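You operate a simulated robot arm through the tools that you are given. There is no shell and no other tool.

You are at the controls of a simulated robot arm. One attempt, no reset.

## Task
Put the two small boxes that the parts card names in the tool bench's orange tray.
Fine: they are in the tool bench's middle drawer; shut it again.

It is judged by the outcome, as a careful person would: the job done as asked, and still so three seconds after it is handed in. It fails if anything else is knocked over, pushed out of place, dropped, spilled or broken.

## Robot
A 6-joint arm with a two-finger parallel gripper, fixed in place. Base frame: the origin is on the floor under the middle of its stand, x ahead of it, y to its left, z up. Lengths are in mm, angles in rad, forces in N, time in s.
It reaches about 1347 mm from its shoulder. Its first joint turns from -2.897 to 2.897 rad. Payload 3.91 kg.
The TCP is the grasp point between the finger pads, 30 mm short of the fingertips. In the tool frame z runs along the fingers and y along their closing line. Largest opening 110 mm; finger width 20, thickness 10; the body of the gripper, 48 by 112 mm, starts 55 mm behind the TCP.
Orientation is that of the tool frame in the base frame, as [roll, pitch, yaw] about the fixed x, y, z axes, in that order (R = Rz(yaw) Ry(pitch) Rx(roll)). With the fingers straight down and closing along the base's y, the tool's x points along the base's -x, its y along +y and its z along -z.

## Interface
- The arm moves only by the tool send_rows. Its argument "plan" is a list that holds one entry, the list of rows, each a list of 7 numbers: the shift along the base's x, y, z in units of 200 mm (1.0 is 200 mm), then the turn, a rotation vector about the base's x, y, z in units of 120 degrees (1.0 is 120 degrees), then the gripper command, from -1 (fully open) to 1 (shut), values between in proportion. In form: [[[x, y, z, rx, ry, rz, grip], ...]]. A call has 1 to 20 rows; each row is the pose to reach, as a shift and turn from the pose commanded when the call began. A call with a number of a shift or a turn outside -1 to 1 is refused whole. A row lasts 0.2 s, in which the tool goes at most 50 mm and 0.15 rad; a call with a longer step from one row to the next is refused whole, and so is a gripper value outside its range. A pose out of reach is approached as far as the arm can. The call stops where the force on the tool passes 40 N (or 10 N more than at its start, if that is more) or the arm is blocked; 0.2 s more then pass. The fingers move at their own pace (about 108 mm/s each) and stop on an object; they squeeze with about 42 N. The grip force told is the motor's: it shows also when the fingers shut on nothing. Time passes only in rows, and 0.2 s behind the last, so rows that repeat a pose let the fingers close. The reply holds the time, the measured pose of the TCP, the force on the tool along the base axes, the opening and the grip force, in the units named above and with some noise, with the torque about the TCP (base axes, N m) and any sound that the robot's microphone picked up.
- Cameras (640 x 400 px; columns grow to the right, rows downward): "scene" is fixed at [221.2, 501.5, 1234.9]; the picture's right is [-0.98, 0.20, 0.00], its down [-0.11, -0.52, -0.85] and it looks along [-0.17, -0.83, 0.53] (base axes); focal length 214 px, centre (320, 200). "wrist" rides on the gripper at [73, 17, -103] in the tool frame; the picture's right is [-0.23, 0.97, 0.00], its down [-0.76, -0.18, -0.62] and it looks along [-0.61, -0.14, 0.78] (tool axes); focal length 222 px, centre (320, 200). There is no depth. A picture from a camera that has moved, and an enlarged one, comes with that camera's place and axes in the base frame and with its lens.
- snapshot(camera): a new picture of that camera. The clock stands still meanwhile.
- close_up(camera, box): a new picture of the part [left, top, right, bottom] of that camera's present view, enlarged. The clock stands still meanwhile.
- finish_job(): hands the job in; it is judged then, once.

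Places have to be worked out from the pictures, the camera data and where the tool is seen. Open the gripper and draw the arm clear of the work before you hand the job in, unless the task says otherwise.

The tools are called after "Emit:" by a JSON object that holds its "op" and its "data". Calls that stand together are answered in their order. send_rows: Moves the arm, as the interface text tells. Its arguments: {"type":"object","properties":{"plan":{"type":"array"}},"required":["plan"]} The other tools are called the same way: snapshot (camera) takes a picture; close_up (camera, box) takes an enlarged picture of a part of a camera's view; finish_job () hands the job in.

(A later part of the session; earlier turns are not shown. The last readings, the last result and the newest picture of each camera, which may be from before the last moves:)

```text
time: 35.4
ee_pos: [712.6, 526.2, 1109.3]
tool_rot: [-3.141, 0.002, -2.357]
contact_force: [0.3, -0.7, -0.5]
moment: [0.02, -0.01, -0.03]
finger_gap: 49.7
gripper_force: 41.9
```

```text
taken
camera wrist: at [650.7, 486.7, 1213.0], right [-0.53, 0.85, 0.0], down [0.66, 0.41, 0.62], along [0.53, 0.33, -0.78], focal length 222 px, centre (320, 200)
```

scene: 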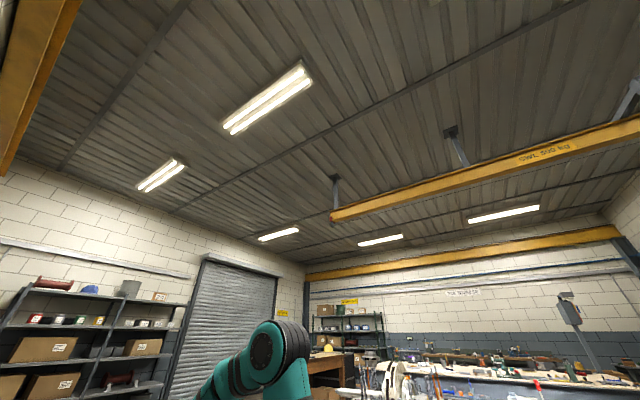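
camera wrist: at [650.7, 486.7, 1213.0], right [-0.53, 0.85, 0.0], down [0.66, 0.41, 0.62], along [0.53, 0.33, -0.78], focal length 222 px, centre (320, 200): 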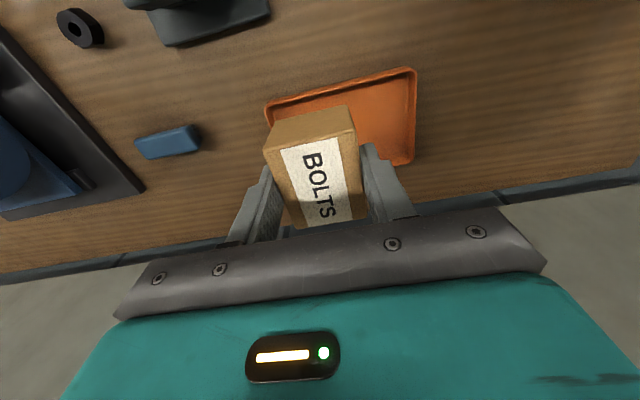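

The tray is directly below: rim n≈875–1022, e≈-210 to -8. I'll set BOLTS in its left half (n≈950, e≈-150), so I'll shift over that spot and come down partway for a check.

Emit:
{"op": "send_rows", "data": {"plan": [[[0.16, 0.1, 0, 0, 0, 0, 1], [0.325, 0.198, 0, 0, 0, 0, 1], [0.325, 0.198, -0.2, 0, 0, 0, 1], [0.325, 0.198, -0.4, 0, 0, 0, 1], [0.325, 0.198, -0.6, 0, 0, 0, 1], [0.325, 0.198, -0.72, 0, 0, 0, 1]]]}}

Emit:
{"op": "snapshot", "data": {"camera": "wrist"}}

Emit:
{"op": "close_up", "data": {"camera": "wrist", "box": [200, 20, 456, 180]}}

```text
time: 36.8
ee_pos: [776.4, 566.3, 962.8]
tool_rot: [3.14, 0.001, -2.357]
contact_force: [0.1, -0.6, -2.6]
moment: [-0.02, -0.05, -0.01]
finger_gap: 49.9
gripper_force: 41.9
```

```text
taken
camera wrist: at [713.9, 526.6, 1066.2], right [-0.53, 0.85, 0.0], down [0.66, 0.41, 0.62], along [0.53, 0.33, -0.78], focal length 222 px, centre (320, 200)
```

wrist: 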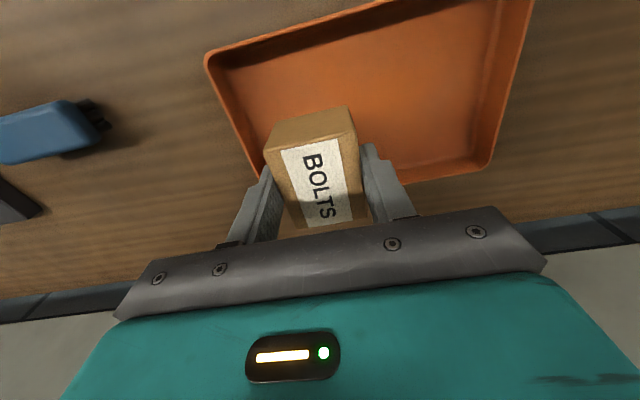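

```text
2.50 times, centred on (328, 100) of wrist
camera zoom: at [713.9, 526.6, 1066.2], right [-0.53, 0.85, 0.0], down [0.66, 0.41, 0.62], along [0.53, 0.33, -0.78], focal length 555 px, centre (300, 450)
```

zoom: 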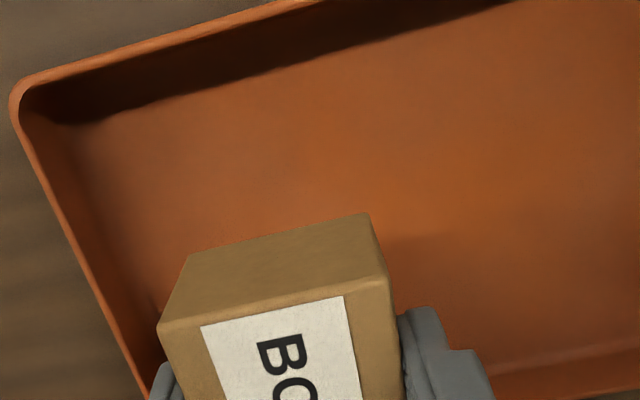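

The tray measures about n 876–1010, e -213 to -5, and the held box is over its left half with clearance on all sides. I'll descend most of the way, then feel for the floor in small steps.

Emit:
{"op": "send_rows", "data": {"plan": [[[-0.0177, -0.0177, -0.1, 0, 0, 0, 1], [-0.0177, -0.0177, -0.2, 0, 0, 0, 1], [-0.0177, -0.0177, -0.255, 0, 0, 0, 1]]]}}

Emit:
{"op": "snapshot", "data": {"camera": "wrist"}}

```text
time: 37.6
ee_pos: [772.7, 562.6, 911.6]
tool_rot: [-3.141, 0.002, -2.357]
contact_force: [-0.9, 0.4, -0.1]
moment: [-0.02, -0.03, -0.01]
finger_gap: 49.6
gripper_force: 41.8
```

```text
taken
camera wrist: at [710.5, 522.6, 1015.5], right [-0.53, 0.85, 0.0], down [0.66, 0.41, 0.62], along [0.53, 0.33, -0.78], focal length 222 px, centre (320, 200)
```

wrist: 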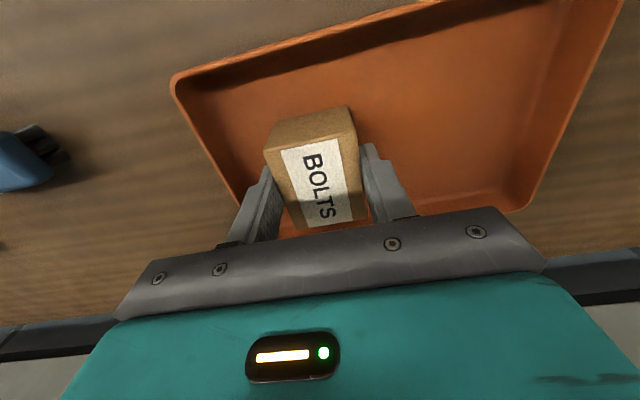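

No contact yet at z=911.6. I'll go down in small steps and watch the force.

Emit:
{"op": "send_rows", "data": {"plan": [[[0, 0, -0.015, 0, 0, 0, 1], [0, 0, -0.03, 0, 0, 0, 1]]]}}

Emit:
{"op": "send_rows", "data": {"plan": [[[0, 0, -0.0075, 0, 0, 0, 1], [0, 0, -0.0075, 0, 0, 0, 1]]]}}

Emit:
{"op": "send_rows", "data": {"plan": [[[0, 0, -0.0075, 0, 0, 0, 1], [0, 0, -0.0075, 0, 0, 0, 1]]]}}

```text
time: 38.2
ee_pos: [772.8, 562.1, 911.1]
tool_rot: [3.141, 0.004, -2.355]
contact_force: [4.9, 2.9, 38.3]
moment: [0.09, -0.12, -0.01]
finger_gap: 50.1
gripper_force: 41.7
```

```text
time: 38.8
ee_pos: [772.7, 562.3, 907.0]
tool_rot: [-3.141, 0.003, -2.357]
contact_force: [-0.2, -0.4, 39.0]
moment: [0.06, -0.05, -0.02]
finger_gap: 49.8
gripper_force: 41.8
```

```text
time: 39.4
ee_pos: [773.1, 561.8, 903.9]
tool_rot: [-3.141, 0.004, -2.357]
contact_force: [-7.5, -3.5, 38.2]
moment: [-0.08, 0.23, 0.05]
finger_gap: 49.8
gripper_force: 42.2
```

The box touched the tray floor on the first step, at z≈911, higher than I expected. The next steps slid the fingers a few mm down the box at about 38 N, so sending them together was a mistake. I'll check the state before doing anything else.

Emit:
{"op": "snapshot", "data": {"camera": "wrist"}}

Emit:
{"op": "close_up", "data": {"camera": "wrist", "box": [160, 40, 480, 240]}}

```text
taken
camera wrist: at [709.7, 522.4, 1008.4], right [-0.53, 0.85, 0.0], down [0.66, 0.41, 0.63], along [0.53, 0.33, -0.78], focal length 222 px, centre (320, 200)
```

wrist: 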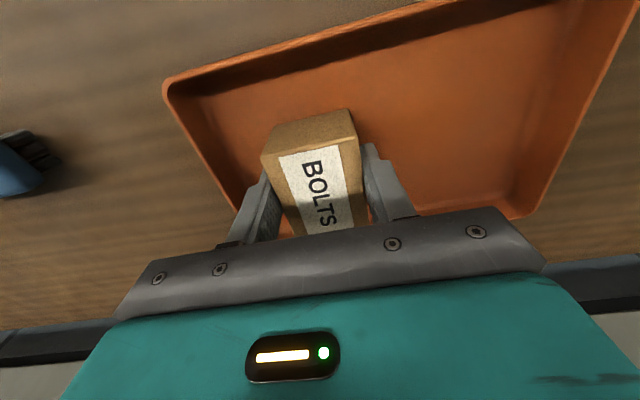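

```text
2.00 times, centred on (320, 140) of wrist
camera zoom: at [709.7, 522.4, 1008.4], right [-0.53, 0.85, 0.0], down [0.66, 0.41, 0.63], along [0.53, 0.33, -0.78], focal length 444 px, centre (320, 320)
```

zoom: 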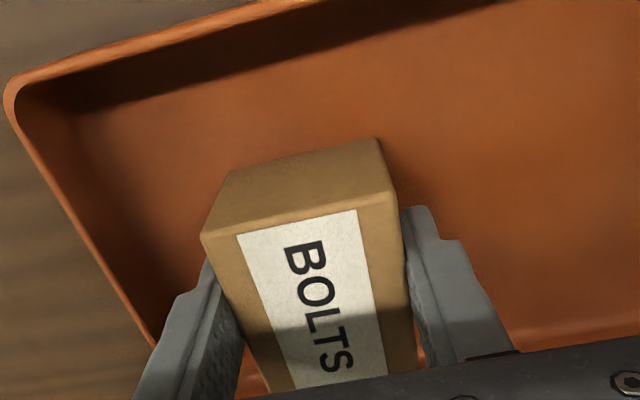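

The box sits flat on the tray floor and the tray hasn't moved. I'll ease off the downward load, open to about 70 mm and rise straight up.

Emit:
{"op": "send_rows", "data": {"plan": [[[0, 0, 0.01, 0, 0, 0, 1], [0, 0, 0.012, 0, 0, 0, 0.1], [0, 0, 0.012, 0, 0, 0, -0.25], [0, 0, 0.012, 0, 0, 0, -0.25]]]}}

Emit:
{"op": "snapshot", "data": {"camera": "wrist"}}

```text
time: 40.4
ee_pos: [774.4, 562.8, 904.3]
tool_rot: [-3.142, 0.001, -2.356]
contact_force: [0.0, -1.1, -0.2]
moment: [0.02, 0.0, -0.02]
finger_gap: 68.6
gripper_force: 0.1
```

```text
taken
camera wrist: at [711.5, 522.7, 1008.6], right [-0.53, 0.85, 0.0], down [0.66, 0.41, 0.62], along [0.53, 0.33, -0.78], focal length 222 px, centre (320, 200)
```

wrist: 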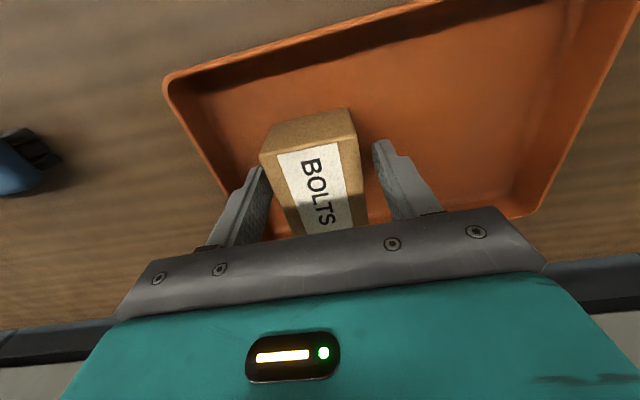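

The fingers are clear and there is no contact force. I'll rise straight up and check the tray.

Emit:
{"op": "send_rows", "data": {"plan": [[[0, 0, 0.1, 0, 0, 0, -0.25], [0, 0, 0.25, 0, 0, 0, -0.25], [0, 0, 0.45, 0, 0, 0, -0.25], [0, 0, 0.65, 0, 0, 0, -0.25], [0, 0, 0.85, 0, 0, 0, -0.25], [0, 0, 1.0, 0, 0, 0, -0.25]]]}}

Emit:
{"op": "snapshot", "data": {"camera": "wrist"}}

```text
time: 41.8
ee_pos: [774.4, 564.2, 1105.3]
tool_rot: [3.141, 0.001, -2.357]
contact_force: [-0.2, 0.1, 0.2]
moment: [0.0, -0.03, 0.03]
finger_gap: 68.7
gripper_force: 0.0
```

```text
taken
camera wrist: at [711.4, 524.6, 1209.6], right [-0.53, 0.85, 0.0], down [0.66, 0.41, 0.62], along [0.53, 0.33, -0.78], focal length 222 px, centre (320, 200)
```

wrist: 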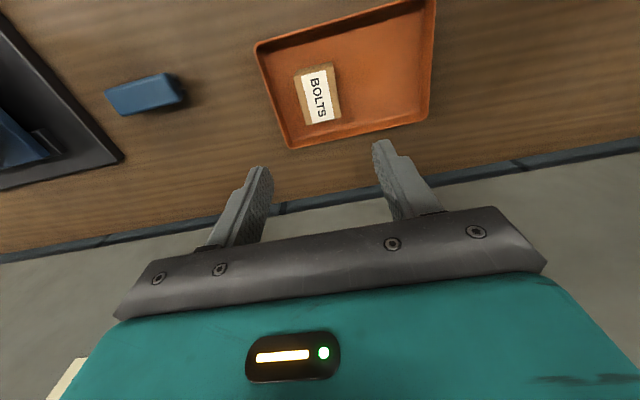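

BOLTS is lying squarely in the tray's left half. Now back to the drawer for PINS at n≈391, e≈-800, staying high and turning -90° on the way.

Emit:
{"op": "send_rows", "data": {"plan": [[[0.015, -0.2, 0, 0, 0, 0, -0.25], [0.03, -0.4, 0, 0, 0, 0, -0.25], [0.045, -0.6, 0, 0, 0, 0, -0.6], [0.06, -0.8, 0, 0, 0, 0, -0.6], [0.08, -1.0, 0, 0, 0, 0, -0.6]]]}}

Emit:
{"op": "send_rows", "data": {"plan": [[[0.007, -0.09, 0, 0, 0, -0.068, -0.6], [0.014, -0.18, 0, 0, 0, -0.136, -0.6], [0.021, -0.27, 0, 0, 0, -0.204, -0.6], [0.028, -0.36, 0, 0, 0, -0.272, -0.6], [0.035, -0.45, 0, 0, 0, -0.34, -0.6], [0.042, -0.54, 0, 0, 0, -0.408, -0.6], [0.049, -0.63, 0, 0, 0, -0.476, -0.6], [0.056, -0.72, 0, 0, 0, -0.544, -0.6], [0.064, -0.81, 0, 0, 0, -0.612, -0.6], [0.072, -0.9, 0, 0, 0, -0.68, -0.6], [0.08, -1.0, 0, 0, 0, -0.75, -0.6]]]}}

Emit:
{"op": "send_rows", "data": {"plan": [[[0.015, -0.2, 0, 0, 0, 0, -0.6], [0.03, -0.4, 0, 0, 0, 0, -0.6], [0.045, -0.6, 0, 0, 0, 0, -0.6], [0.06, -0.8, 0, 0, 0, 0, -0.6], [0.08, -1.0, 0, 0, 0, 0, -0.6]]]}}

Emit:
{"op": "snapshot", "data": {"camera": "wrist"}}

```text
time: 43.0
ee_pos: [791.8, 367.0, 1105.0]
tool_rot: [3.141, 0.002, -2.354]
contact_force: [0.5, 0.7, -0.5]
moment: [-0.06, -0.02, 0.01]
finger_gap: 88.1
gripper_force: 0.0
```

```text
time: 45.4
ee_pos: [807.8, 163.6, 1106.0]
tool_rot: [-3.14, 0.002, 2.354]
contact_force: [0.2, 0.4, 0.3]
moment: [-0.04, 0.04, 0.01]
finger_gap: 88.1
gripper_force: 0.0
```

```text
time: 46.6
ee_pos: [823.7, -35.3, 1107.4]
tool_rot: [3.141, 0.002, 2.358]
contact_force: [0.2, 0.4, 0.8]
moment: [-0.04, -0.02, -0.01]
finger_gap: 88.1
gripper_force: 0.1
```

```text
taken
camera wrist: at [784.0, 26.4, 1211.0], right [0.85, 0.53, 0.0], down [0.41, -0.66, 0.62], along [0.33, -0.53, -0.78], focal length 222 px, centre (320, 200)
```

wrist: 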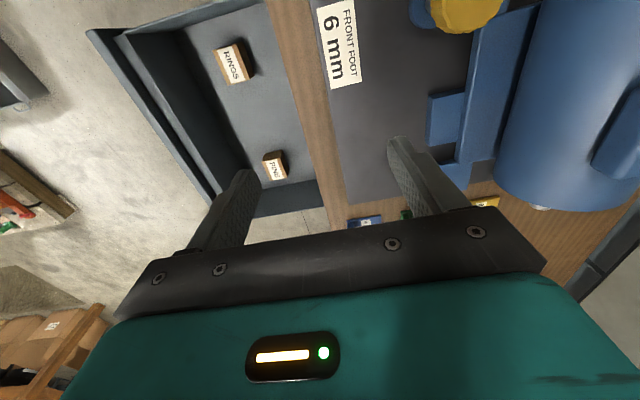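

All clear, and PINS is visible in the drawer. I'll go on to hover over PINS.

Emit:
{"op": "send_rows", "data": {"plan": [[[0.01, -0.2, 0, 0, 0, 0, -0.6], [0.02, -0.4, 0, 0, 0, 0, -0.6], [0.03, -0.6, 0, 0, 0, 0, -0.6], [0.04, -0.8, 0, 0, 0, 0, -0.6], [0.05, -1.0, 0, 0, 0, 0, -0.6]]]}}

Emit:
{"op": "send_rows", "data": {"plan": [[[0.02, -0.14, 0, 0, 0, 0, -0.6], [0.043, -0.27, 0, 0, 0, 0, -0.6], [0.043, -0.27, -0.2, 0, 0, 0, -0.6], [0.043, -0.27, -0.4, 0, 0, 0, -0.6], [0.043, -0.27, -0.6, 0, 0, 0, -0.6], [0.043, -0.27, -0.8, 0, 0, 0, -0.6], [0.043, -0.27, -0.95, 0, 0, 0, -0.6]]]}}

Emit:
{"op": "snapshot", "data": {"camera": "wrist"}}

Emit:
{"op": "close_up", "data": {"camera": "wrist", "box": [224, 20, 416, 140]}}

```text
time: 47.8
ee_pos: [832.1, -237.0, 1106.2]
tool_rot: [3.14, 0.002, 2.358]
contact_force: [-0.1, 0.7, 0.9]
moment: [-0.07, -0.03, 0.0]
finger_gap: 88.1
gripper_force: 0.0
```

```text
time: 49.4
ee_pos: [840.7, -290.7, 914.0]
tool_rot: [3.142, 0.003, 2.357]
contact_force: [-0.7, 0.3, -0.4]
moment: [-0.01, 0.0, -0.02]
finger_gap: 88.0
gripper_force: 0.1
```

```text
taken
camera wrist: at [801.5, -228.2, 1018.8], right [0.85, 0.53, 0.0], down [0.41, -0.66, 0.62], along [0.33, -0.53, -0.78], focal length 222 px, centre (320, 200)
```

wrist: 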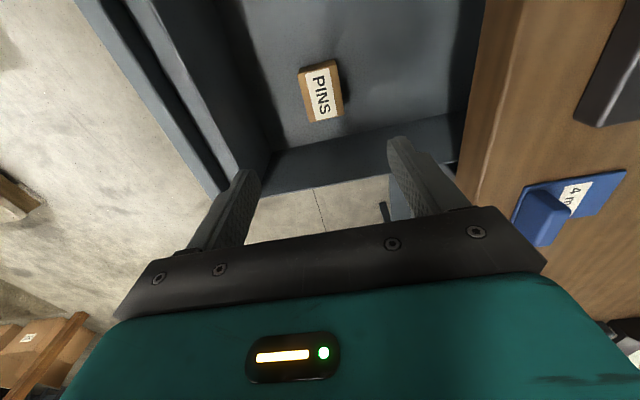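

```text
3.33 times, centred on (320, 80) of wrist
camera zoom: at [801.5, -228.2, 1018.8], right [0.85, 0.53, 0.0], down [0.41, -0.66, 0.62], along [0.33, -0.53, -0.78], focal length 740 px, centre (320, 600)
```

zoom: 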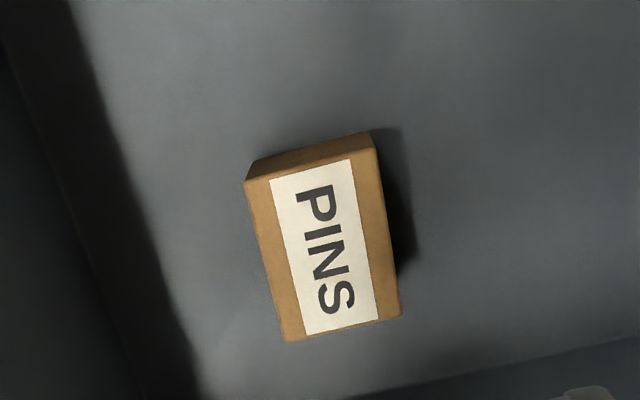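

PINS is centred at n≈391, e≈-798, within 3 mm of the tool. I'll trim by that amount and descend.

Emit:
{"op": "send_rows", "data": {"plan": [[[0, 0.014, -0.2, 0, 0, 0, -0.6], [0, 0.014, -0.4, 0, 0, 0, -0.6], [0, 0.014, -0.58, 0, 0, 0, -0.6], [0, 0.014, -0.72, 0, 0, 0, -0.6]]]}}

Emit:
{"op": "snapshot", "data": {"camera": "wrist"}}

```text
time: 50.4
ee_pos: [840.5, -288.9, 770.9]
tool_rot: [3.141, 0.001, 2.357]
contact_force: [-0.1, 0.2, 0.0]
moment: [-0.03, -0.01, 0.0]
finger_gap: 87.8
gripper_force: 0.0
```

```text
taken
camera wrist: at [801.8, -225.8, 874.1], right [0.85, 0.53, 0.0], down [0.41, -0.66, 0.62], along [0.33, -0.53, -0.78], focal length 222 px, centre (320, 200)
```

wrist: 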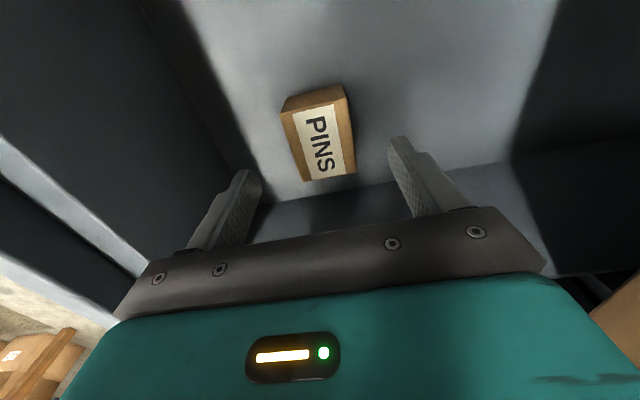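

The view matches the good BOLTS approach, so I'll go down to z≈714 and close.

Emit:
{"op": "send_rows", "data": {"plan": [[[0, 0, -0.1, 0, 0, 0, -0.6], [0, 0, -0.2, 0, 0, 0, -0.6], [0, 0, -0.26, 0, 0, 0, -0.6], [0, 0, -0.283, 0, 0, 0, -0.6], [0, 0, -0.283, 0, 0, 0, 1], [0, 0, -0.283, 0, 0, 0, 1], [0, 0, -0.283, 0, 0, 0, 1], [0, 0, -0.283, 0, 0, 0, 1]]]}}

Emit:
{"op": "snapshot", "data": {"camera": "wrist"}}

```text
time: 52.2
ee_pos: [840.1, -288.1, 714.1]
tool_rot: [-3.141, 0.0, 2.355]
contact_force: [-0.7, 0.6, -0.3]
moment: [-0.01, 0.04, 0.04]
finger_gap: 49.6
gripper_force: 42.2
```

```text
taken
camera wrist: at [801.8, -225.6, 818.0], right [0.85, 0.53, 0.0], down [0.41, -0.66, 0.62], along [0.33, -0.53, -0.78], focal length 222 px, centre (320, 200)
```

wrist: 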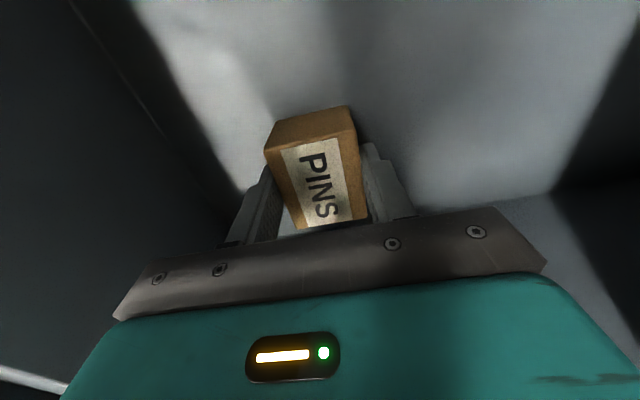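

PINS is held (gap 49.6 mm, 42 N). I'll lift it out and then take the same high route to the tray, turning +90° on the way.

Emit:
{"op": "send_rows", "data": {"plan": [[[0, 0, 0.1, 0, 0, 0, 1], [0, 0, 0.28, 0, 0, 0, 1], [0, 0, 0.46, 0, 0, 0, 1], [0, 0, 0.64, 0, 0, 0, 1], [0, 0, 0.82, 0, 0, 0, 1], [0, 0, 1.0, 0, 0, 0, 1]]]}}

Emit:
{"op": "send_rows", "data": {"plan": [[[0, 0, 0.24, 0, 0, 0, 1], [0, 0, 0.48, 0, 0, 0, 1], [0, 0, 0.72, 0, 0, 0.068, 1], [0, 0, 0.96, 0, 0, 0.136, 1], [-0.04, 0.08, 0.98, 0, 0, 0.204, 1], [-0.08, 0.16, 0.98, 0, 0, 0.272, 1], [-0.13, 0.24, 0.98, 0, 0, 0.34, 1], [-0.17, 0.32, 0.98, 0, 0, 0.408, 1], [-0.22, 0.41, 0.98, 0, 0, 0.476, 1], [-0.26, 0.5, 0.98, 0, 0, 0.544, 1], [-0.31, 0.58, 0.98, 0, 0, 0.612, 1], [-0.36, 0.67, 0.98, 0, 0, 0.68, 1], [-0.4, 0.75, 0.98, 0, 0, 0.75, 1]]]}}

Emit:
{"op": "snapshot", "data": {"camera": "wrist"}}

```text
time: 53.6
ee_pos: [840.0, -285.9, 914.8]
tool_rot: [-3.141, 0.001, 2.356]
contact_force: [0.1, 0.7, -2.4]
moment: [0.02, 0.04, 0.01]
finger_gap: 49.7
gripper_force: 42.0
```

```text
time: 56.4
ee_pos: [761.0, -140.2, 1110.2]
tool_rot: [3.14, 0.001, -2.354]
contact_force: [0.3, -0.4, -3.4]
moment: [0.01, 0.01, 0.01]
finger_gap: 49.8
gripper_force: 42.2
```

```text
taken
camera wrist: at [698.6, -179.7, 1214.1], right [-0.53, 0.85, 0.0], down [0.66, 0.41, 0.62], along [0.53, 0.33, -0.78], focal length 222 px, centre (320, 200)
```

wrist: 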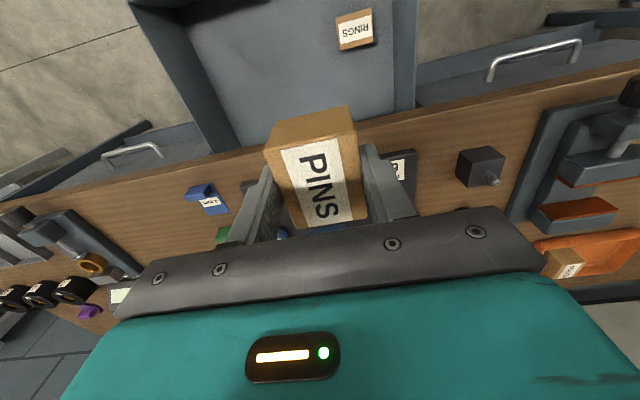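

PINS is held securely. I'll retrace the previous clear route to the tray.

Emit:
{"op": "send_rows", "data": {"plan": [[[-0.09, 0.16, 0, 0, 0, 0, 1], [-0.18, 0.32, 0, 0, 0, 0, 1], [-0.27, 0.48, 0, 0, 0, 0, 1], [-0.345, 0.637, 0, 0, 0, 0, 1]]]}}

Emit:
{"op": "send_rows", "data": {"plan": [[[0, 0.2, 0, 0, 0, 0, 1], [0, 0.4, 0, 0, 0, 0, 1], [0, 0.6, 0, 0, 0, 0, 1], [0, 0.8, 0, 0, 0, 0, 1], [0, 1.0, 0, 0, 0, 0, 1]]]}}

Emit:
{"op": "send_rows", "data": {"plan": [[[0.01, 0.2, 0, 0, 0, 0, 1], [0.02, 0.4, 0, 0, 0, 0, 1], [0.03, 0.6, 0, 0, 0, 0, 1], [0.04, 0.8, 0, 0, 0, 0, 1], [0.05, 1.0, 0, 0, 0, 0, 1]]]}}

Emit:
{"op": "send_rows", "data": {"plan": [[[0.01, 0.2, 0, 0, 0, 0, 1], [0.02, 0.4, 0, 0, 0, 0, 1], [0.03, 0.6, 0, 0, 0, 0, 1], [0.04, 0.8, 0, 0, 0, 0, 1], [0.05, 0.95, 0, 0, 0, 0, 1]]]}}

Emit:
{"op": "snapshot", "data": {"camera": "wrist"}}

```text
time: 57.4
ee_pos: [692.9, -10.7, 1110.6]
tool_rot: [3.138, 0.001, -2.356]
contact_force: [0.9, -0.2, -2.5]
moment: [0.0, 0.05, 0.01]
finger_gap: 49.6
gripper_force: 41.6
```

```text
time: 58.6
ee_pos: [692.8, 189.8, 1110.5]
tool_rot: [3.141, 0.002, -2.357]
contact_force: [-0.5, 0.2, -1.6]
moment: [0.0, 0.01, -0.02]
finger_gap: 49.7
gripper_force: 41.6
```

```text
time: 59.8
ee_pos: [703.0, 391.4, 1113.0]
tool_rot: [-3.141, 0.002, -2.356]
contact_force: [-0.7, -0.8, -1.2]
moment: [0.06, -0.03, -0.02]
finger_gap: 49.6
gripper_force: 42.3
```

```text
time: 61.0
ee_pos: [709.7, 581.0, 1114.3]
tool_rot: [3.14, 0.002, -2.356]
contact_force: [-0.3, -0.6, -1.0]
moment: [0.04, -0.01, 0.01]
finger_gap: 49.9
gripper_force: 42.2
```

```text
taken
camera wrist: at [646.4, 540.0, 1217.4], right [-0.53, 0.85, 0.0], down [0.66, 0.41, 0.62], along [0.53, 0.33, -0.78], focal length 222 px, centre (320, 200)
```

wrist: 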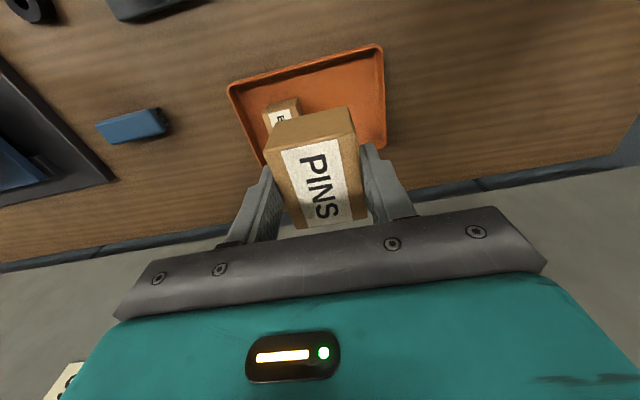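

The tray's right half is free. I'll move over n≈945, e≈-62 and come down partway to check the spacing from BOLTS.

Emit:
{"op": "send_rows", "data": {"plan": [[[0.0115, 0.217, 0, 0, 0, 0, 1], [0.0115, 0.217, -0.2, 0, 0, 0, 1], [0.0115, 0.217, -0.4, 0, 0, 0, 1], [0.0115, 0.217, -0.6, 0, 0, 0, 1], [0.0115, 0.217, -0.76, 0, 0, 0, 1]]]}}

Emit:
{"op": "snapshot", "data": {"camera": "wrist"}}

```text
time: 62.2
ee_pos: [713.3, 623.4, 960.7]
tool_rot: [-3.142, 0.003, -2.356]
contact_force: [0.5, 0.3, -1.5]
moment: [-0.01, -0.02, 0.01]
finger_gap: 49.6
gripper_force: 42.1
```

```text
taken
camera wrist: at [650.7, 581.8, 1063.8], right [-0.53, 0.85, 0.0], down [0.66, 0.41, 0.62], along [0.53, 0.33, -0.78], focal length 222 px, centre (320, 200)
```

wrist: 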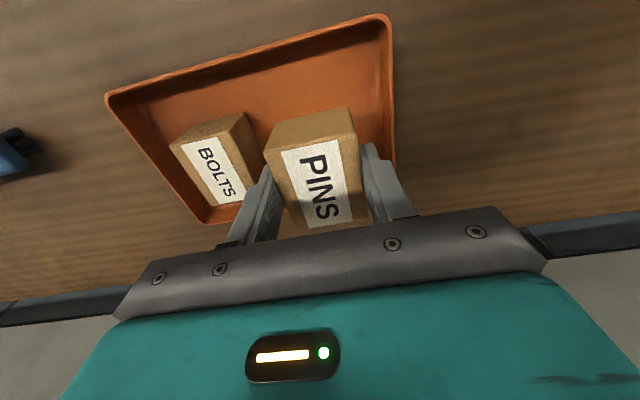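

The right wall of the tray is a bit close to the outer finger, so I'll shift 6 mm toward BOLTS (there is still a gap of over 20 mm). Then I'll descend to z≈915, just above the earlier contact height.

Emit:
{"op": "send_rows", "data": {"plan": [[[0.021, -0.021, -0.08, 0, 0, 0, 1], [0.021, -0.021, -0.16, 0, 0, 0, 1], [0.021, -0.021, -0.21, 0, 0, 0, 1], [0.021, -0.021, -0.228, 0, 0, 0, 1]]]}}

Emit:
{"op": "snapshot", "data": {"camera": "wrist"}}

```text
time: 63.2
ee_pos: [718.5, 617.9, 913.6]
tool_rot: [3.142, 0.001, -2.355]
contact_force: [0.5, -1.0, -2.3]
moment: [-0.01, 0.02, -0.01]
finger_gap: 49.6
gripper_force: 42.1
```

```text
taken
camera wrist: at [655.6, 578.2, 1016.9], right [-0.53, 0.85, 0.0], down [0.66, 0.41, 0.62], along [0.53, 0.33, -0.78], focal length 222 px, centre (320, 200)
```

wrist: 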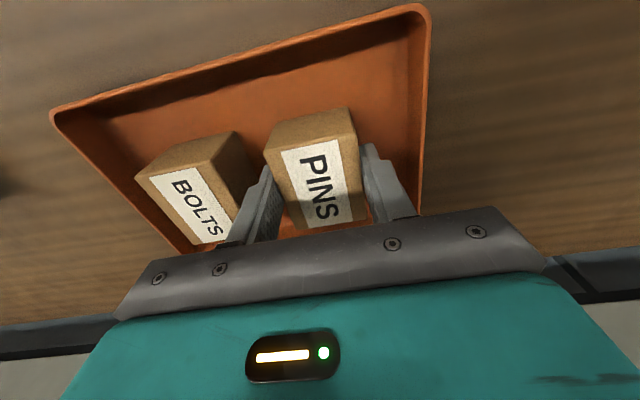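

There is no contact at z=913.6 and the spacing looks good. I'll take single 1 mm steps from here, checking the force each time.

Emit:
{"op": "send_rows", "data": {"plan": [[[0, 0, -0.005, 0, 0, 0, 1]]]}}

```text
time: 63.6
ee_pos: [718.5, 618.8, 912.5]
tool_rot: [-3.141, 0.0, -2.356]
contact_force: [-0.3, 0.9, -1.7]
moment: [-0.02, -0.03, -0.01]
finger_gap: 49.6
gripper_force: 42.5
```

Still no contact, so one more 1 mm step.

Emit:
{"op": "send_rows", "data": {"plan": [[[0, 0, -0.005, 0, 0, 0, 1]]]}}

```text
time: 64.0
ee_pos: [718.0, 617.9, 912.8]
tool_rot: [3.141, 0.002, -2.357]
contact_force: [-0.5, 0.5, 2.9]
moment: [-0.11, 0.06, 0.01]
finger_gap: 49.6
gripper_force: 41.7
```

The force has gone from about -2 N to +3 N, so the box is just resting on the tray floor. I'll open gently to about 64 mm.

Emit:
{"op": "send_rows", "data": {"plan": [[[0, 0, 0, 0, 0, 0, 0], [0, 0, 0, 0, 0, 0, -0.16], [0, 0, 0, 0, 0, 0, -0.16], [0, 0, 0, 0, 0, 0, -0.16]]]}}

Emit:
{"op": "snapshot", "data": {"camera": "wrist"}}

```text
time: 65.0
ee_pos: [718.5, 618.5, 911.1]
tool_rot: [3.141, -0.001, -2.355]
contact_force: [-0.7, 0.2, 0.2]
moment: [0.03, -0.02, -0.01]
finger_gap: 63.9
gripper_force: 0.1
```

```text
taken
camera wrist: at [655.6, 578.3, 1015.1], right [-0.53, 0.85, 0.0], down [0.66, 0.41, 0.62], along [0.53, 0.33, -0.78], focal length 222 px, centre (320, 200)
```

wrist: 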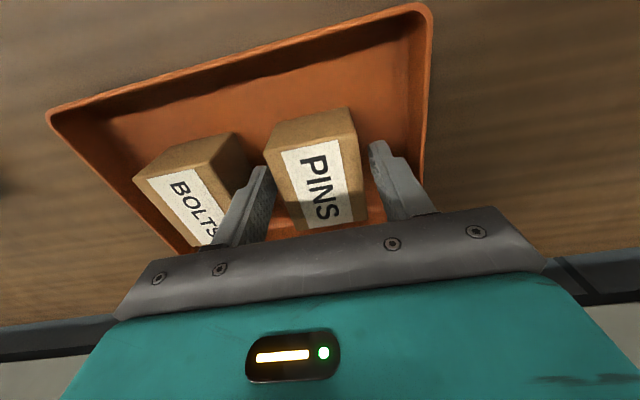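

PINS is down and both fingers are clear of it. I'll rise straight up and check the tray.

Emit:
{"op": "send_rows", "data": {"plan": [[[0, 0, 0.1, 0, 0, 0, -0.16], [0, 0, 0.25, 0, 0, 0, -0.16], [0, 0, 0.45, 0, 0, 0, -0.16], [0, 0, 0.65, 0, 0, 0, -0.16], [0, 0, 0.85, 0, 0, 0, -0.16], [0, 0, 1.0, 0, 0, 0, -0.16]]]}}

Emit:
{"op": "snapshot", "data": {"camera": "wrist"}}

Emit:
{"op": "close_up", "data": {"camera": "wrist", "box": [160, 0, 480, 200]}}

```text
time: 66.4
ee_pos: [719.5, 620.5, 1113.0]
tool_rot: [-3.141, 0.002, -2.356]
contact_force: [-0.4, -0.6, 0.6]
moment: [0.02, 0.01, -0.02]
finger_gap: 63.8
gripper_force: 0.1
```

```text
taken
camera wrist: at [655.5, 580.5, 1215.9], right [-0.53, 0.85, 0.0], down [0.66, 0.41, 0.62], along [0.53, 0.33, -0.78], focal length 222 px, centre (320, 200)
```

wrist: 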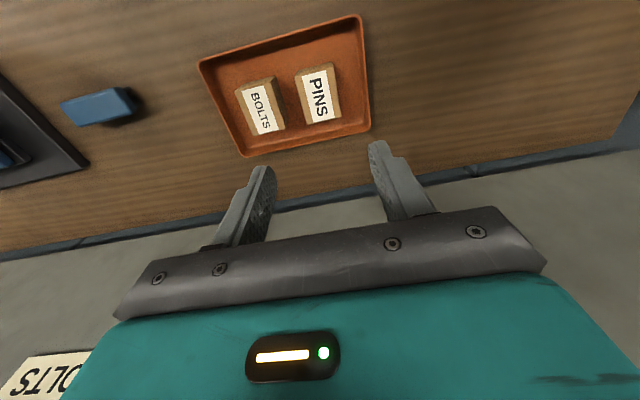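

```text
2.00 times, centred on (320, 100) of wrist
camera zoom: at [655.5, 580.5, 1215.9], right [-0.53, 0.85, 0.0], down [0.66, 0.41, 0.62], along [0.53, 0.33, -0.78], focal length 444 px, centre (320, 400)
```

zoom: 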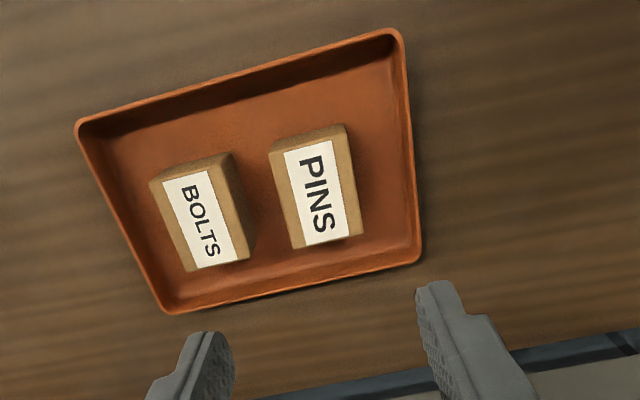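

Both boxes, BOLTS and PINS, lie flat in the orange tray. Now I'll head back to shut the drawer, retracing the high route with empty fingers.

Emit:
{"op": "send_rows", "data": {"plan": [[[-0.012, -0.168, 0, 0, 0, 0, -0.16], [-0.024, -0.336, 0, 0, 0, 0, -0.16], [-0.036, -0.504, 0, 0, 0, 0, -0.16], [-0.048, -0.672, 0, 0, 0, 0, -0.16], [-0.06, -0.84, 0, 0, 0, 0, -0.16]]]}}

Emit:
{"op": "send_rows", "data": {"plan": [[[-0.012, -0.168, 0, 0, 0, 0, -0.16], [-0.024, -0.336, 0, 0, 0, 0, -0.16], [-0.036, -0.504, 0, 0, 0, 0, -0.16], [-0.048, -0.672, 0, 0, 0, 0, -0.16], [-0.06, -0.84, 0, 0, 0, 0, -0.16]]]}}

Emit:
{"op": "send_rows", "data": {"plan": [[[-0.012, -0.168, 0, 0, 0, 0, -0.16], [-0.024, -0.336, 0, 0, 0, 0, -0.16], [-0.036, -0.504, 0, 0, 0, 0, -0.16], [-0.048, -0.672, 0, 0, 0, 0, -0.16], [-0.06, -0.84, 0, 0, 0, 0, -0.16]]]}}

Emit:
{"op": "send_rows", "data": {"plan": [[[-0.012, -0.168, 0, 0, 0, 0, -0.16], [-0.024, -0.336, 0, 0, 0, 0, -0.16], [-0.036, -0.504, 0, 0, 0, 0, -0.16], [-0.048, -0.672, 0, 0, 0, 0, -0.16], [-0.06, -0.84, 0, 0, 0, 0, -0.16]]]}}

Emit:
{"op": "send_rows", "data": {"plan": [[[-0.006, -0.075, 0, 0, 0, -0.068, -0.1], [-0.012, -0.15, 0, 0, 0, -0.136, -0.1], [-0.018, -0.225, 0, 0, 0, -0.204, -0.1], [-0.024, -0.3, 0, 0, 0, -0.272, -0.1], [-0.03, -0.375, -0.02, 0, 0, -0.34, -0.1], [-0.036, -0.45, -0.04, 0, 0, -0.408, -0.1], [-0.042, -0.525, -0.06, 0, 0, -0.476, -0.1], [-0.048, -0.6, -0.08, 0, 0, -0.544, -0.1], [-0.054, -0.68, -0.1, 0, 0, -0.612, -0.1], [-0.06, -0.76, -0.12, 0, 0, -0.68, -0.1], [-0.0625, -0.83, -0.13, 0, 0, -0.75, -0.1]]]}}

Emit:
{"op": "snapshot", "data": {"camera": "wrist"}}

```text
time: 67.6
ee_pos: [706.1, 449.8, 1112.1]
tool_rot: [3.14, 0.002, -2.355]
contact_force: [0.4, 0.3, -0.8]
moment: [-0.03, 0.0, 0.02]
finger_gap: 63.7
gripper_force: 0.2
```

```text
time: 68.8
ee_pos: [694.8, 285.3, 1110.7]
tool_rot: [-3.141, 0.0, -2.354]
contact_force: [0.9, 0.2, -0.7]
moment: [-0.01, 0.02, 0.02]
finger_gap: 64.0
gripper_force: 0.0
```

```text
time: 70.0
ee_pos: [683.5, 114.6, 1113.0]
tool_rot: [3.141, 0.002, -2.353]
contact_force: [-0.2, 0.5, -0.1]
moment: [0.0, 0.02, -0.01]
finger_gap: 63.7
gripper_force: 0.1
```

```text
time: 71.2
ee_pos: [670.3, -53.5, 1111.8]
tool_rot: [3.141, 0.002, -2.356]
contact_force: [0.2, 0.0, 0.2]
moment: [-0.03, 0.01, 0.0]
finger_gap: 63.9
gripper_force: 0.0
```

```text
time: 73.6
ee_pos: [657.4, -219.6, 1085.8]
tool_rot: [-3.141, 0.002, 2.356]
contact_force: [0.5, -0.5, 0.1]
moment: [0.02, 0.0, -0.03]
finger_gap: 60.4
gripper_force: 0.0
```

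```text
taken
camera wrist: at [618.4, -157.1, 1189.3], right [0.85, 0.53, 0.0], down [0.41, -0.66, 0.62], along [0.33, -0.53, -0.78], focal length 222 px, centre (320, 200)
```

wrist: 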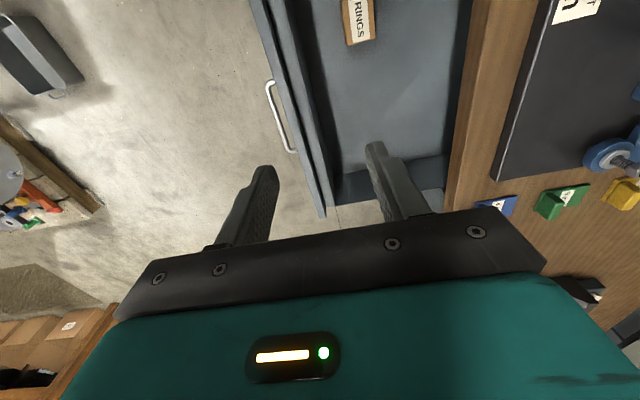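

The drawer is where I left it and the pose matches the one I used to look in. I'll reverse the earlier path: level the tool in front of the drawer at z≈927.

Emit:
{"op": "send_rows", "data": {"plan": [[[-0.06, -0.11, 0, 0.0482, -0.0482, 0, -0.1], [-0.12, -0.23, 0, 0.0964, -0.0964, 0, -0.1], [-0.18, -0.35, -0.02, 0.1446, -0.1446, 0, -0.1], [-0.24, -0.47, -0.1, 0.1928, -0.1928, 0, -0.1], [-0.3, -0.58, -0.2, 0.241, -0.241, 0, -0.1], [-0.35, -0.69, -0.3, 0.2892, -0.2892, 0, -0.1], [-0.4, -0.78, -0.4, 0.3374, -0.3374, 0, -0.1], [-0.43, -0.85, -0.5, 0.3856, -0.3856, 0, -0.1], [-0.43, -0.85, -0.6, 0.4338, -0.4338, 0, -0.1], [-0.43, -0.85, -0.7, 0.482, -0.482, 0, -0.1], [-0.43, -0.85, -0.8, 0.5303, -0.5303, 0, -0.1]]]}}

Emit:
{"op": "snapshot", "data": {"camera": "wrist"}}

```text
time: 76.0
ee_pos: [569.6, -389.3, 925.4]
tool_rot: [1.57, 0.001, 2.354]
contact_force: [-0.8, -0.3, 1.3]
moment: [0.01, 0.05, -0.02]
finger_gap: 60.5
gripper_force: 0.0
```

```text
taken
camera wrist: at [446.6, -411.4, 942.6], right [0.16, -0.16, 0.97], down [0.1, -0.98, -0.18], along [0.98, 0.12, -0.14], focal length 222 px, centre (320, 200)
```

wrist: 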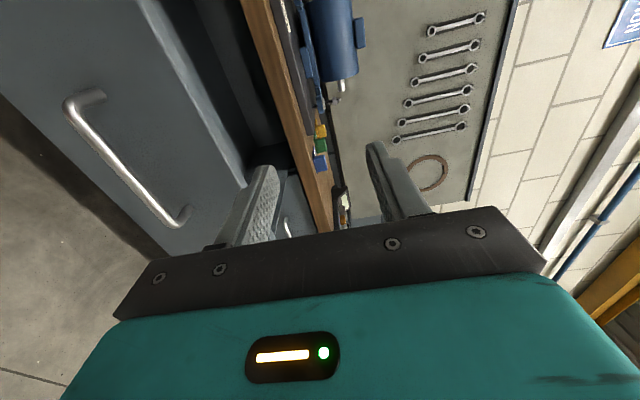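

The view matches the earlier one. I'll drop to handle height (z≈735) while still about 85 mm short of the bar.

Emit:
{"op": "send_rows", "data": {"plan": [[[0.01, -0.01, -0.2, 0, 0, 0, -0.1], [0.01, -0.01, -0.4, 0, 0, 0, -0.1], [0.01, -0.01, -0.6, 0, 0, 0, -0.1], [0.01, -0.01, -0.8, 0, 0, 0, -0.1], [0.01, -0.01, -0.95, 0, 0, 0, -0.1]]]}}

Emit:
{"op": "snapshot", "data": {"camera": "wrist"}}

```text
time: 77.2
ee_pos: [573.5, -393.0, 736.2]
tool_rot: [1.573, 0.001, 2.357]
contact_force: [-0.2, 0.2, 0.4]
moment: [0.0, 0.0, 0.01]
finger_gap: 60.8
gripper_force: 0.1
```

```text
taken
camera wrist: at [448.9, -415.2, 753.7], right [0.16, -0.16, 0.97], down [0.1, -0.98, -0.18], along [0.98, 0.12, -0.14], focal length 222 px, centre (320, 200)
```

wrist: 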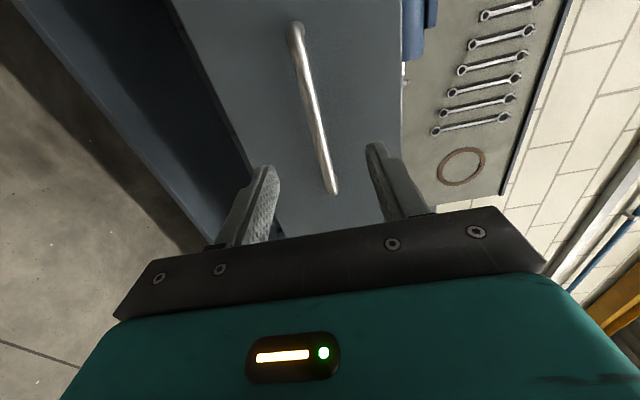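

The handle is in line between the fingers, as before. I'll advance about 79 mm and close on the bar.

Emit:
{"op": "send_rows", "data": {"plan": [[[0.09, 0.09, 0, 0, 0, 0, -0.1], [0.18, 0.18, 0, 0, 0, 0, -0.1], [0.25, 0.25, 0, 0, 0, 0, -0.1], [0.279, 0.279, 0, 0, 0, 0, -0.1]]]}}

Emit:
{"op": "send_rows", "data": {"plan": [[[0, 0, 0, 0, 0, 0, 1], [0, 0, 0, 0, 0, 0, 1], [0, 0, 0, 0, 0, 0, 1], [0, 0, 0, 0, 0, 0, 1]]]}}

Emit:
{"op": "snapshot", "data": {"camera": "wrist"}}

```text
time: 78.2
ee_pos: [630.0, -337.2, 735.5]
tool_rot: [1.572, 0.0, 2.355]
contact_force: [-0.2, -0.5, 0.1]
moment: [-0.01, -0.01, -0.01]
finger_gap: 60.4
gripper_force: 0.1
```

```text
time: 79.2
ee_pos: [628.7, -336.5, 736.3]
tool_rot: [1.57, -0.002, 2.355]
contact_force: [-2.0, 2.7, -16.7]
moment: [-0.11, -0.01, -0.39]
finger_gap: 11.7
gripper_force: 45.1
```

```text
taken
camera wrist: at [505.7, -358.8, 752.6], right [0.16, -0.16, 0.97], down [0.1, -0.98, -0.18], along [0.98, 0.12, -0.14], focal length 222 px, centre (320, 200)
```

wrist: 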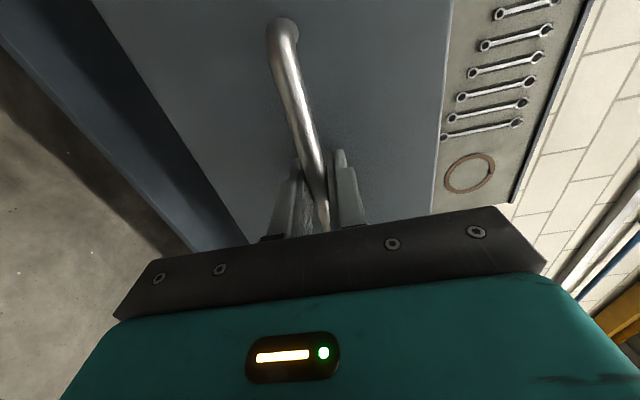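

I'm holding the bar again. I'll push the drawer in slowly, trimming about 0.8 mm down to relieve the vertical load.

Emit:
{"op": "send_rows", "data": {"plan": [[[0, 0, -0.004, 0, 0, 0, 1], [0.03, 0.03, -0.004, 0, 0, 0, 1], [0.07, 0.07, -0.004, 0, 0, 0, 1], [0.11, 0.11, -0.004, 0, 0, 0, 1], [0.15, 0.15, -0.004, 0, 0, 0, 1], [0.19, 0.19, -0.004, 0, 0, 0, 1], [0.23, 0.23, -0.004, 0, 0, 0, 1]]]}}

```text
time: 80.8
ee_pos: [676.2, -288.2, 734.5]
tool_rot: [1.571, 0.001, 2.355]
contact_force: [1.1, -1.5, -0.5]
moment: [0.01, 0.04, 0.3]
finger_gap: 11.7
gripper_force: 45.0
```

The loads are near zero and the drawer is moving in (TCP n≈274). I'll keep pushing.

Emit:
{"op": "send_rows", "data": {"plan": [[[0.04, 0.04, 0, 0, 0, 0, 1], [0.08, 0.08, 0, 0, 0, 0, 1], [0.13, 0.13, 0, 0, 0, 0, 1], [0.18, 0.18, 0, 0, 0, 0, 1], [0.23, 0.23, 0, 0, 0, 0, 1], [0.28, 0.28, 0, 0, 0, 0, 1], [0.33, 0.33, 0, 0, 0, 0, 1]]]}}

```text
time: 82.4
ee_pos: [742.7, -222.8, 734.7]
tool_rot: [1.572, 0.003, 2.354]
contact_force: [8.2, -8.7, 8.6]
moment: [0.01, 0.05, 0.19]
finger_gap: 11.5
gripper_force: 45.5
```

TCP n≈368, so about 123 mm is left, with modest loads. I'll add a small lateral trim and push another 80 mm.

Emit:
{"op": "send_rows", "data": {"plan": [[[0.042, 0.038, 0.002, 0, 0, 0, 1], [0.082, 0.078, 0.002, 0, 0, 0, 1], [0.127, 0.123, 0.002, 0, 0, 0, 1], [0.172, 0.168, 0.002, 0, 0, 0, 1], [0.217, 0.213, 0.002, 0, 0, 0, 1], [0.257, 0.253, 0.002, 0, 0, 0, 1], [0.287, 0.283, 0.002, 0, 0, 0, 1]]]}}

```text
time: 84.0
ee_pos: [799.7, -166.7, 735.1]
tool_rot: [1.57, 0.0, 2.355]
contact_force: [6.8, -8.0, 8.0]
moment: [0.05, -0.01, -0.19]
finger_gap: 11.4
gripper_force: 45.2
```

TCP n≈448, so about 44 mm is left. I'll push 34 mm more, then finish in small steps until the stop.

Emit:
{"op": "send_rows", "data": {"plan": [[[0.032, 0.028, 0.001, 0, 0, 0, 1], [0.062, 0.058, 0.001, 0, 0, 0, 1], [0.092, 0.088, 0.001, 0, 0, 0, 1], [0.122, 0.118, 0.001, 0, 0, 0, 1]]]}}

Emit:
{"op": "snapshot", "data": {"camera": "wrist"}}

```text
time: 85.0
ee_pos: [822.8, -143.3, 734.3]
tool_rot: [1.571, 0.0, 2.357]
contact_force: [4.5, -5.3, 1.8]
moment: [0.01, 0.0, 0.76]
finger_gap: 11.6
gripper_force: 45.0
```

```text
taken
camera wrist: at [698.8, -165.6, 752.4], right [0.16, -0.16, 0.97], down [0.1, -0.98, -0.18], along [0.98, 0.12, -0.14], focal length 222 px, centre (320, 200)
```

wrist: 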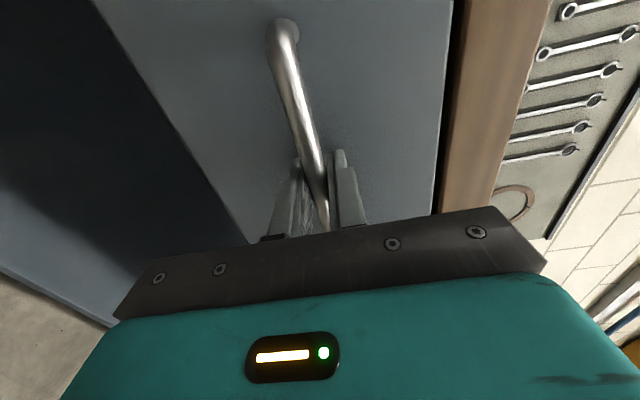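

About 11 mm is left. I'll make small steps until resistance builds; the call stops by itself at 40 N.

Emit:
{"op": "send_rows", "data": {"plan": [[[0.011, 0.009, 0, 0, 0, 0, 1], [0.021, 0.019, 0, 0, 0, 0, 1], [0.031, 0.029, 0, 0, 0, 0, 1], [0.038, 0.036, 0, 0, 0, 0, 1]]]}}

```text
time: 86.0
ee_pos: [829.2, -135.4, 735.1]
tool_rot: [1.57, 0.0, 2.357]
contact_force: [-18.0, 7.2, -4.3]
moment: [-0.04, 0.0, 0.18]
finger_gap: 11.9
gripper_force: 45.3
```

There is slight resistance now at n≈490.6. I'll push 1–2 mm more to confirm it has hit the stop.

Emit:
{"op": "send_rows", "data": {"plan": [[[0.003, 0.005, 0, 0, 0, 0, 1], [0.006, 0.008, 0, 0, 0, 0, 1], [0.009, 0.011, 0, 0, 0, 0, 1]]]}}

Emit:
{"op": "snapshot", "data": {"camera": "wrist"}}

```text
time: 86.8
ee_pos: [831.8, -136.0, 735.1]
tool_rot: [1.571, 0.0, 2.352]
contact_force: [-36.2, -6.3, -13.5]
moment: [-0.02, 0.05, 0.01]
finger_gap: 12.0
gripper_force: 45.0
```

```text
taken
camera wrist: at [708.4, -157.9, 752.6], right [0.16, -0.16, 0.97], down [0.09, -0.98, -0.18], along [0.98, 0.12, -0.14], focal length 222 px, centre (320, 200)
```

wrist: 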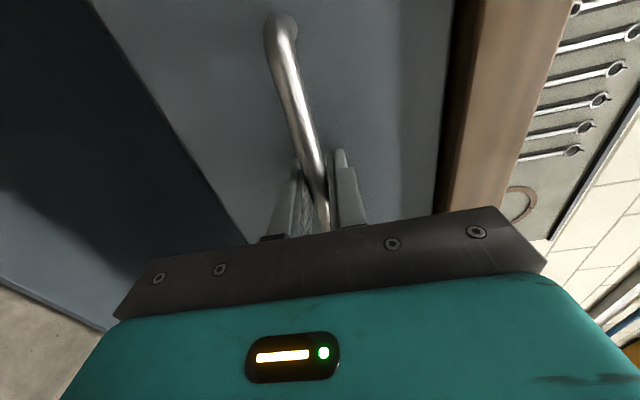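

The force along n is now about -30 N, so the drawer is hard against its stop. I'll open the fingers and back straight out.

Emit:
{"op": "send_rows", "data": {"plan": [[[0, 0, 0, 0, 0, 0, 0.3], [0, 0, 0, 0, 0, 0, -0.1], [0, 0, 0, 0, 0, 0, -0.1], [-0.05, -0.05, 0, 0, 0, 0, -0.1], [-0.15, -0.15, 0, 0, 0, 0, -0.1], [-0.3, -0.3, 0, 0, 0, 0, -0.1], [-0.45, -0.45, 0, 0, 0, 0, -0.1], [-0.6, -0.6, 0, 0, 0, 0, -0.1]]]}}

Emit:
{"op": "snapshot", "data": {"camera": "wrist"}}

Emit:
{"op": "close_up", "data": {"camera": "wrist", "box": [200, 0, 456, 160]}}

```text
time: 88.6
ee_pos: [714.1, -254.5, 736.4]
tool_rot: [1.57, 0.0, 2.356]
contact_force: [-0.1, 0.4, -0.1]
moment: [0.01, -0.01, 0.01]
finger_gap: 60.5
gripper_force: 0.1
```

```text
taken
camera wrist: at [589.1, -277.1, 753.5], right [0.16, -0.16, 0.97], down [0.1, -0.98, -0.18], along [0.98, 0.12, -0.14], focal length 222 px, centre (320, 200)
```

wrist: 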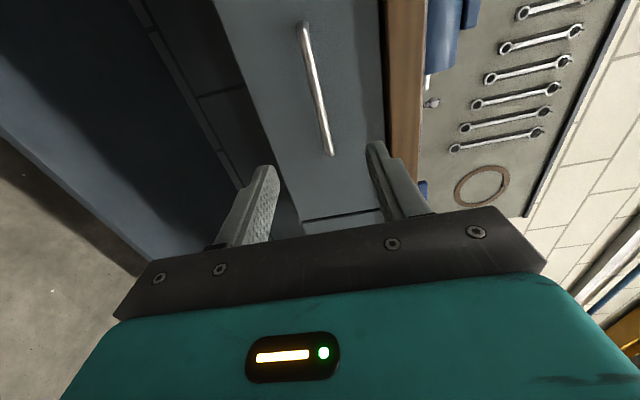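

```text
2.50 times, centred on (328, 80) of wrist
camera zoom: at [589.1, -277.1, 753.5], right [0.16, -0.16, 0.97], down [0.1, -0.98, -0.18], along [0.98, 0.12, -0.14], focal length 555 px, centre (300, 500)
```

zoom: 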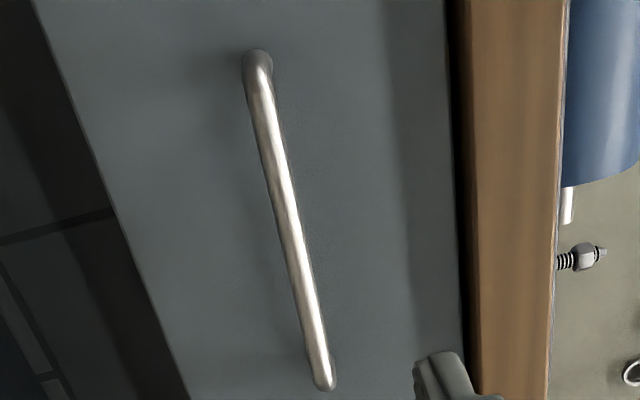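

The drawer front looks shut. I'll back off, rise, and look at it next to its neighbours to make sure it is flush.

Emit:
{"op": "send_rows", "data": {"plan": [[[-0.15, -0.15, 0, 0, 0, 0, -0.1], [-0.3, -0.3, 0, 0, 0, 0, -0.1], [-0.45, -0.45, 0.05, 0, 0, 0, -0.1], [-0.5, -0.5, 0.25, 0, 0, 0, -0.1], [-0.5, -0.5, 0.49, 0, 0, 0, -0.1], [-0.5, -0.5, 0.73, 0, 0, 0, -0.1], [-0.5, -0.5, 0.97, 0, 0, 0, -0.1]]]}}

Emit:
{"op": "send_rows", "data": {"plan": [[[0, 0, 0.1, -0.0482, -0.0482, 0, -0.5], [0, 0, 0.2, -0.0964, -0.0964, 0, -1], [0, 0, 0.3, -0.1446, -0.1446, 0, -1], [0, 0, 0.4, -0.1928, -0.1928, 0, -1], [0, 0, 0.5, -0.241, -0.241, 0, -1], [0, 0, 0.6, -0.2892, -0.2892, 0, -1], [0, 0, 0.7, -0.3374, -0.3374, 0, -1], [0, 0, 0.8, -0.3856, -0.3856, 0, -1], [0, 0, 0.9, -0.4338, -0.4338, 0, -1], [0, 0, 0.95, -0.482, -0.482, 0, -1], [0, 0, 1.0, -0.5303, -0.5303, 0, -1]]]}}

Emit:
{"op": "snapshot", "data": {"camera": "wrist"}}

```text
time: 90.2
ee_pos: [612.7, -357.1, 932.5]
tool_rot: [1.572, -0.001, 2.354]
contact_force: [0.0, -0.1, 0.1]
moment: [0.02, -0.04, 0.01]
finger_gap: 60.7
gripper_force: 0.0
```

```text
time: 92.6
ee_pos: [613.6, -353.6, 1129.6]
tool_rot: [-1.098, 1.567, -0.312]
contact_force: [0.0, -0.2, 0.2]
moment: [0.04, 0.01, 0.02]
finger_gap: 110.0
gripper_force: 0.1
```

```text
taken
camera wrist: at [528.3, -415.5, 1057.5], right [-0.69, 0.69, 0.22], down [-0.32, -0.57, 0.76], along [0.65, 0.45, 0.61], focal length 222 px, centre (320, 200)
```

wrist: 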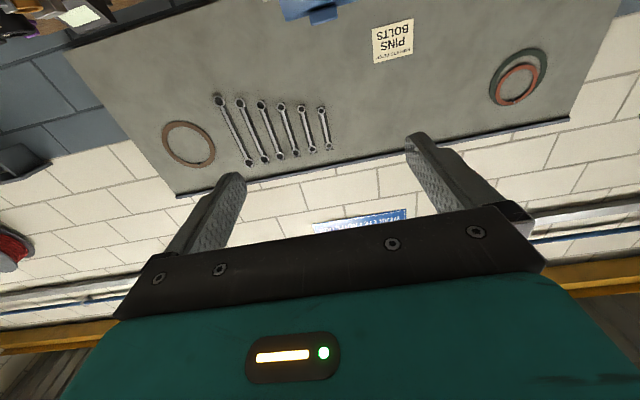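

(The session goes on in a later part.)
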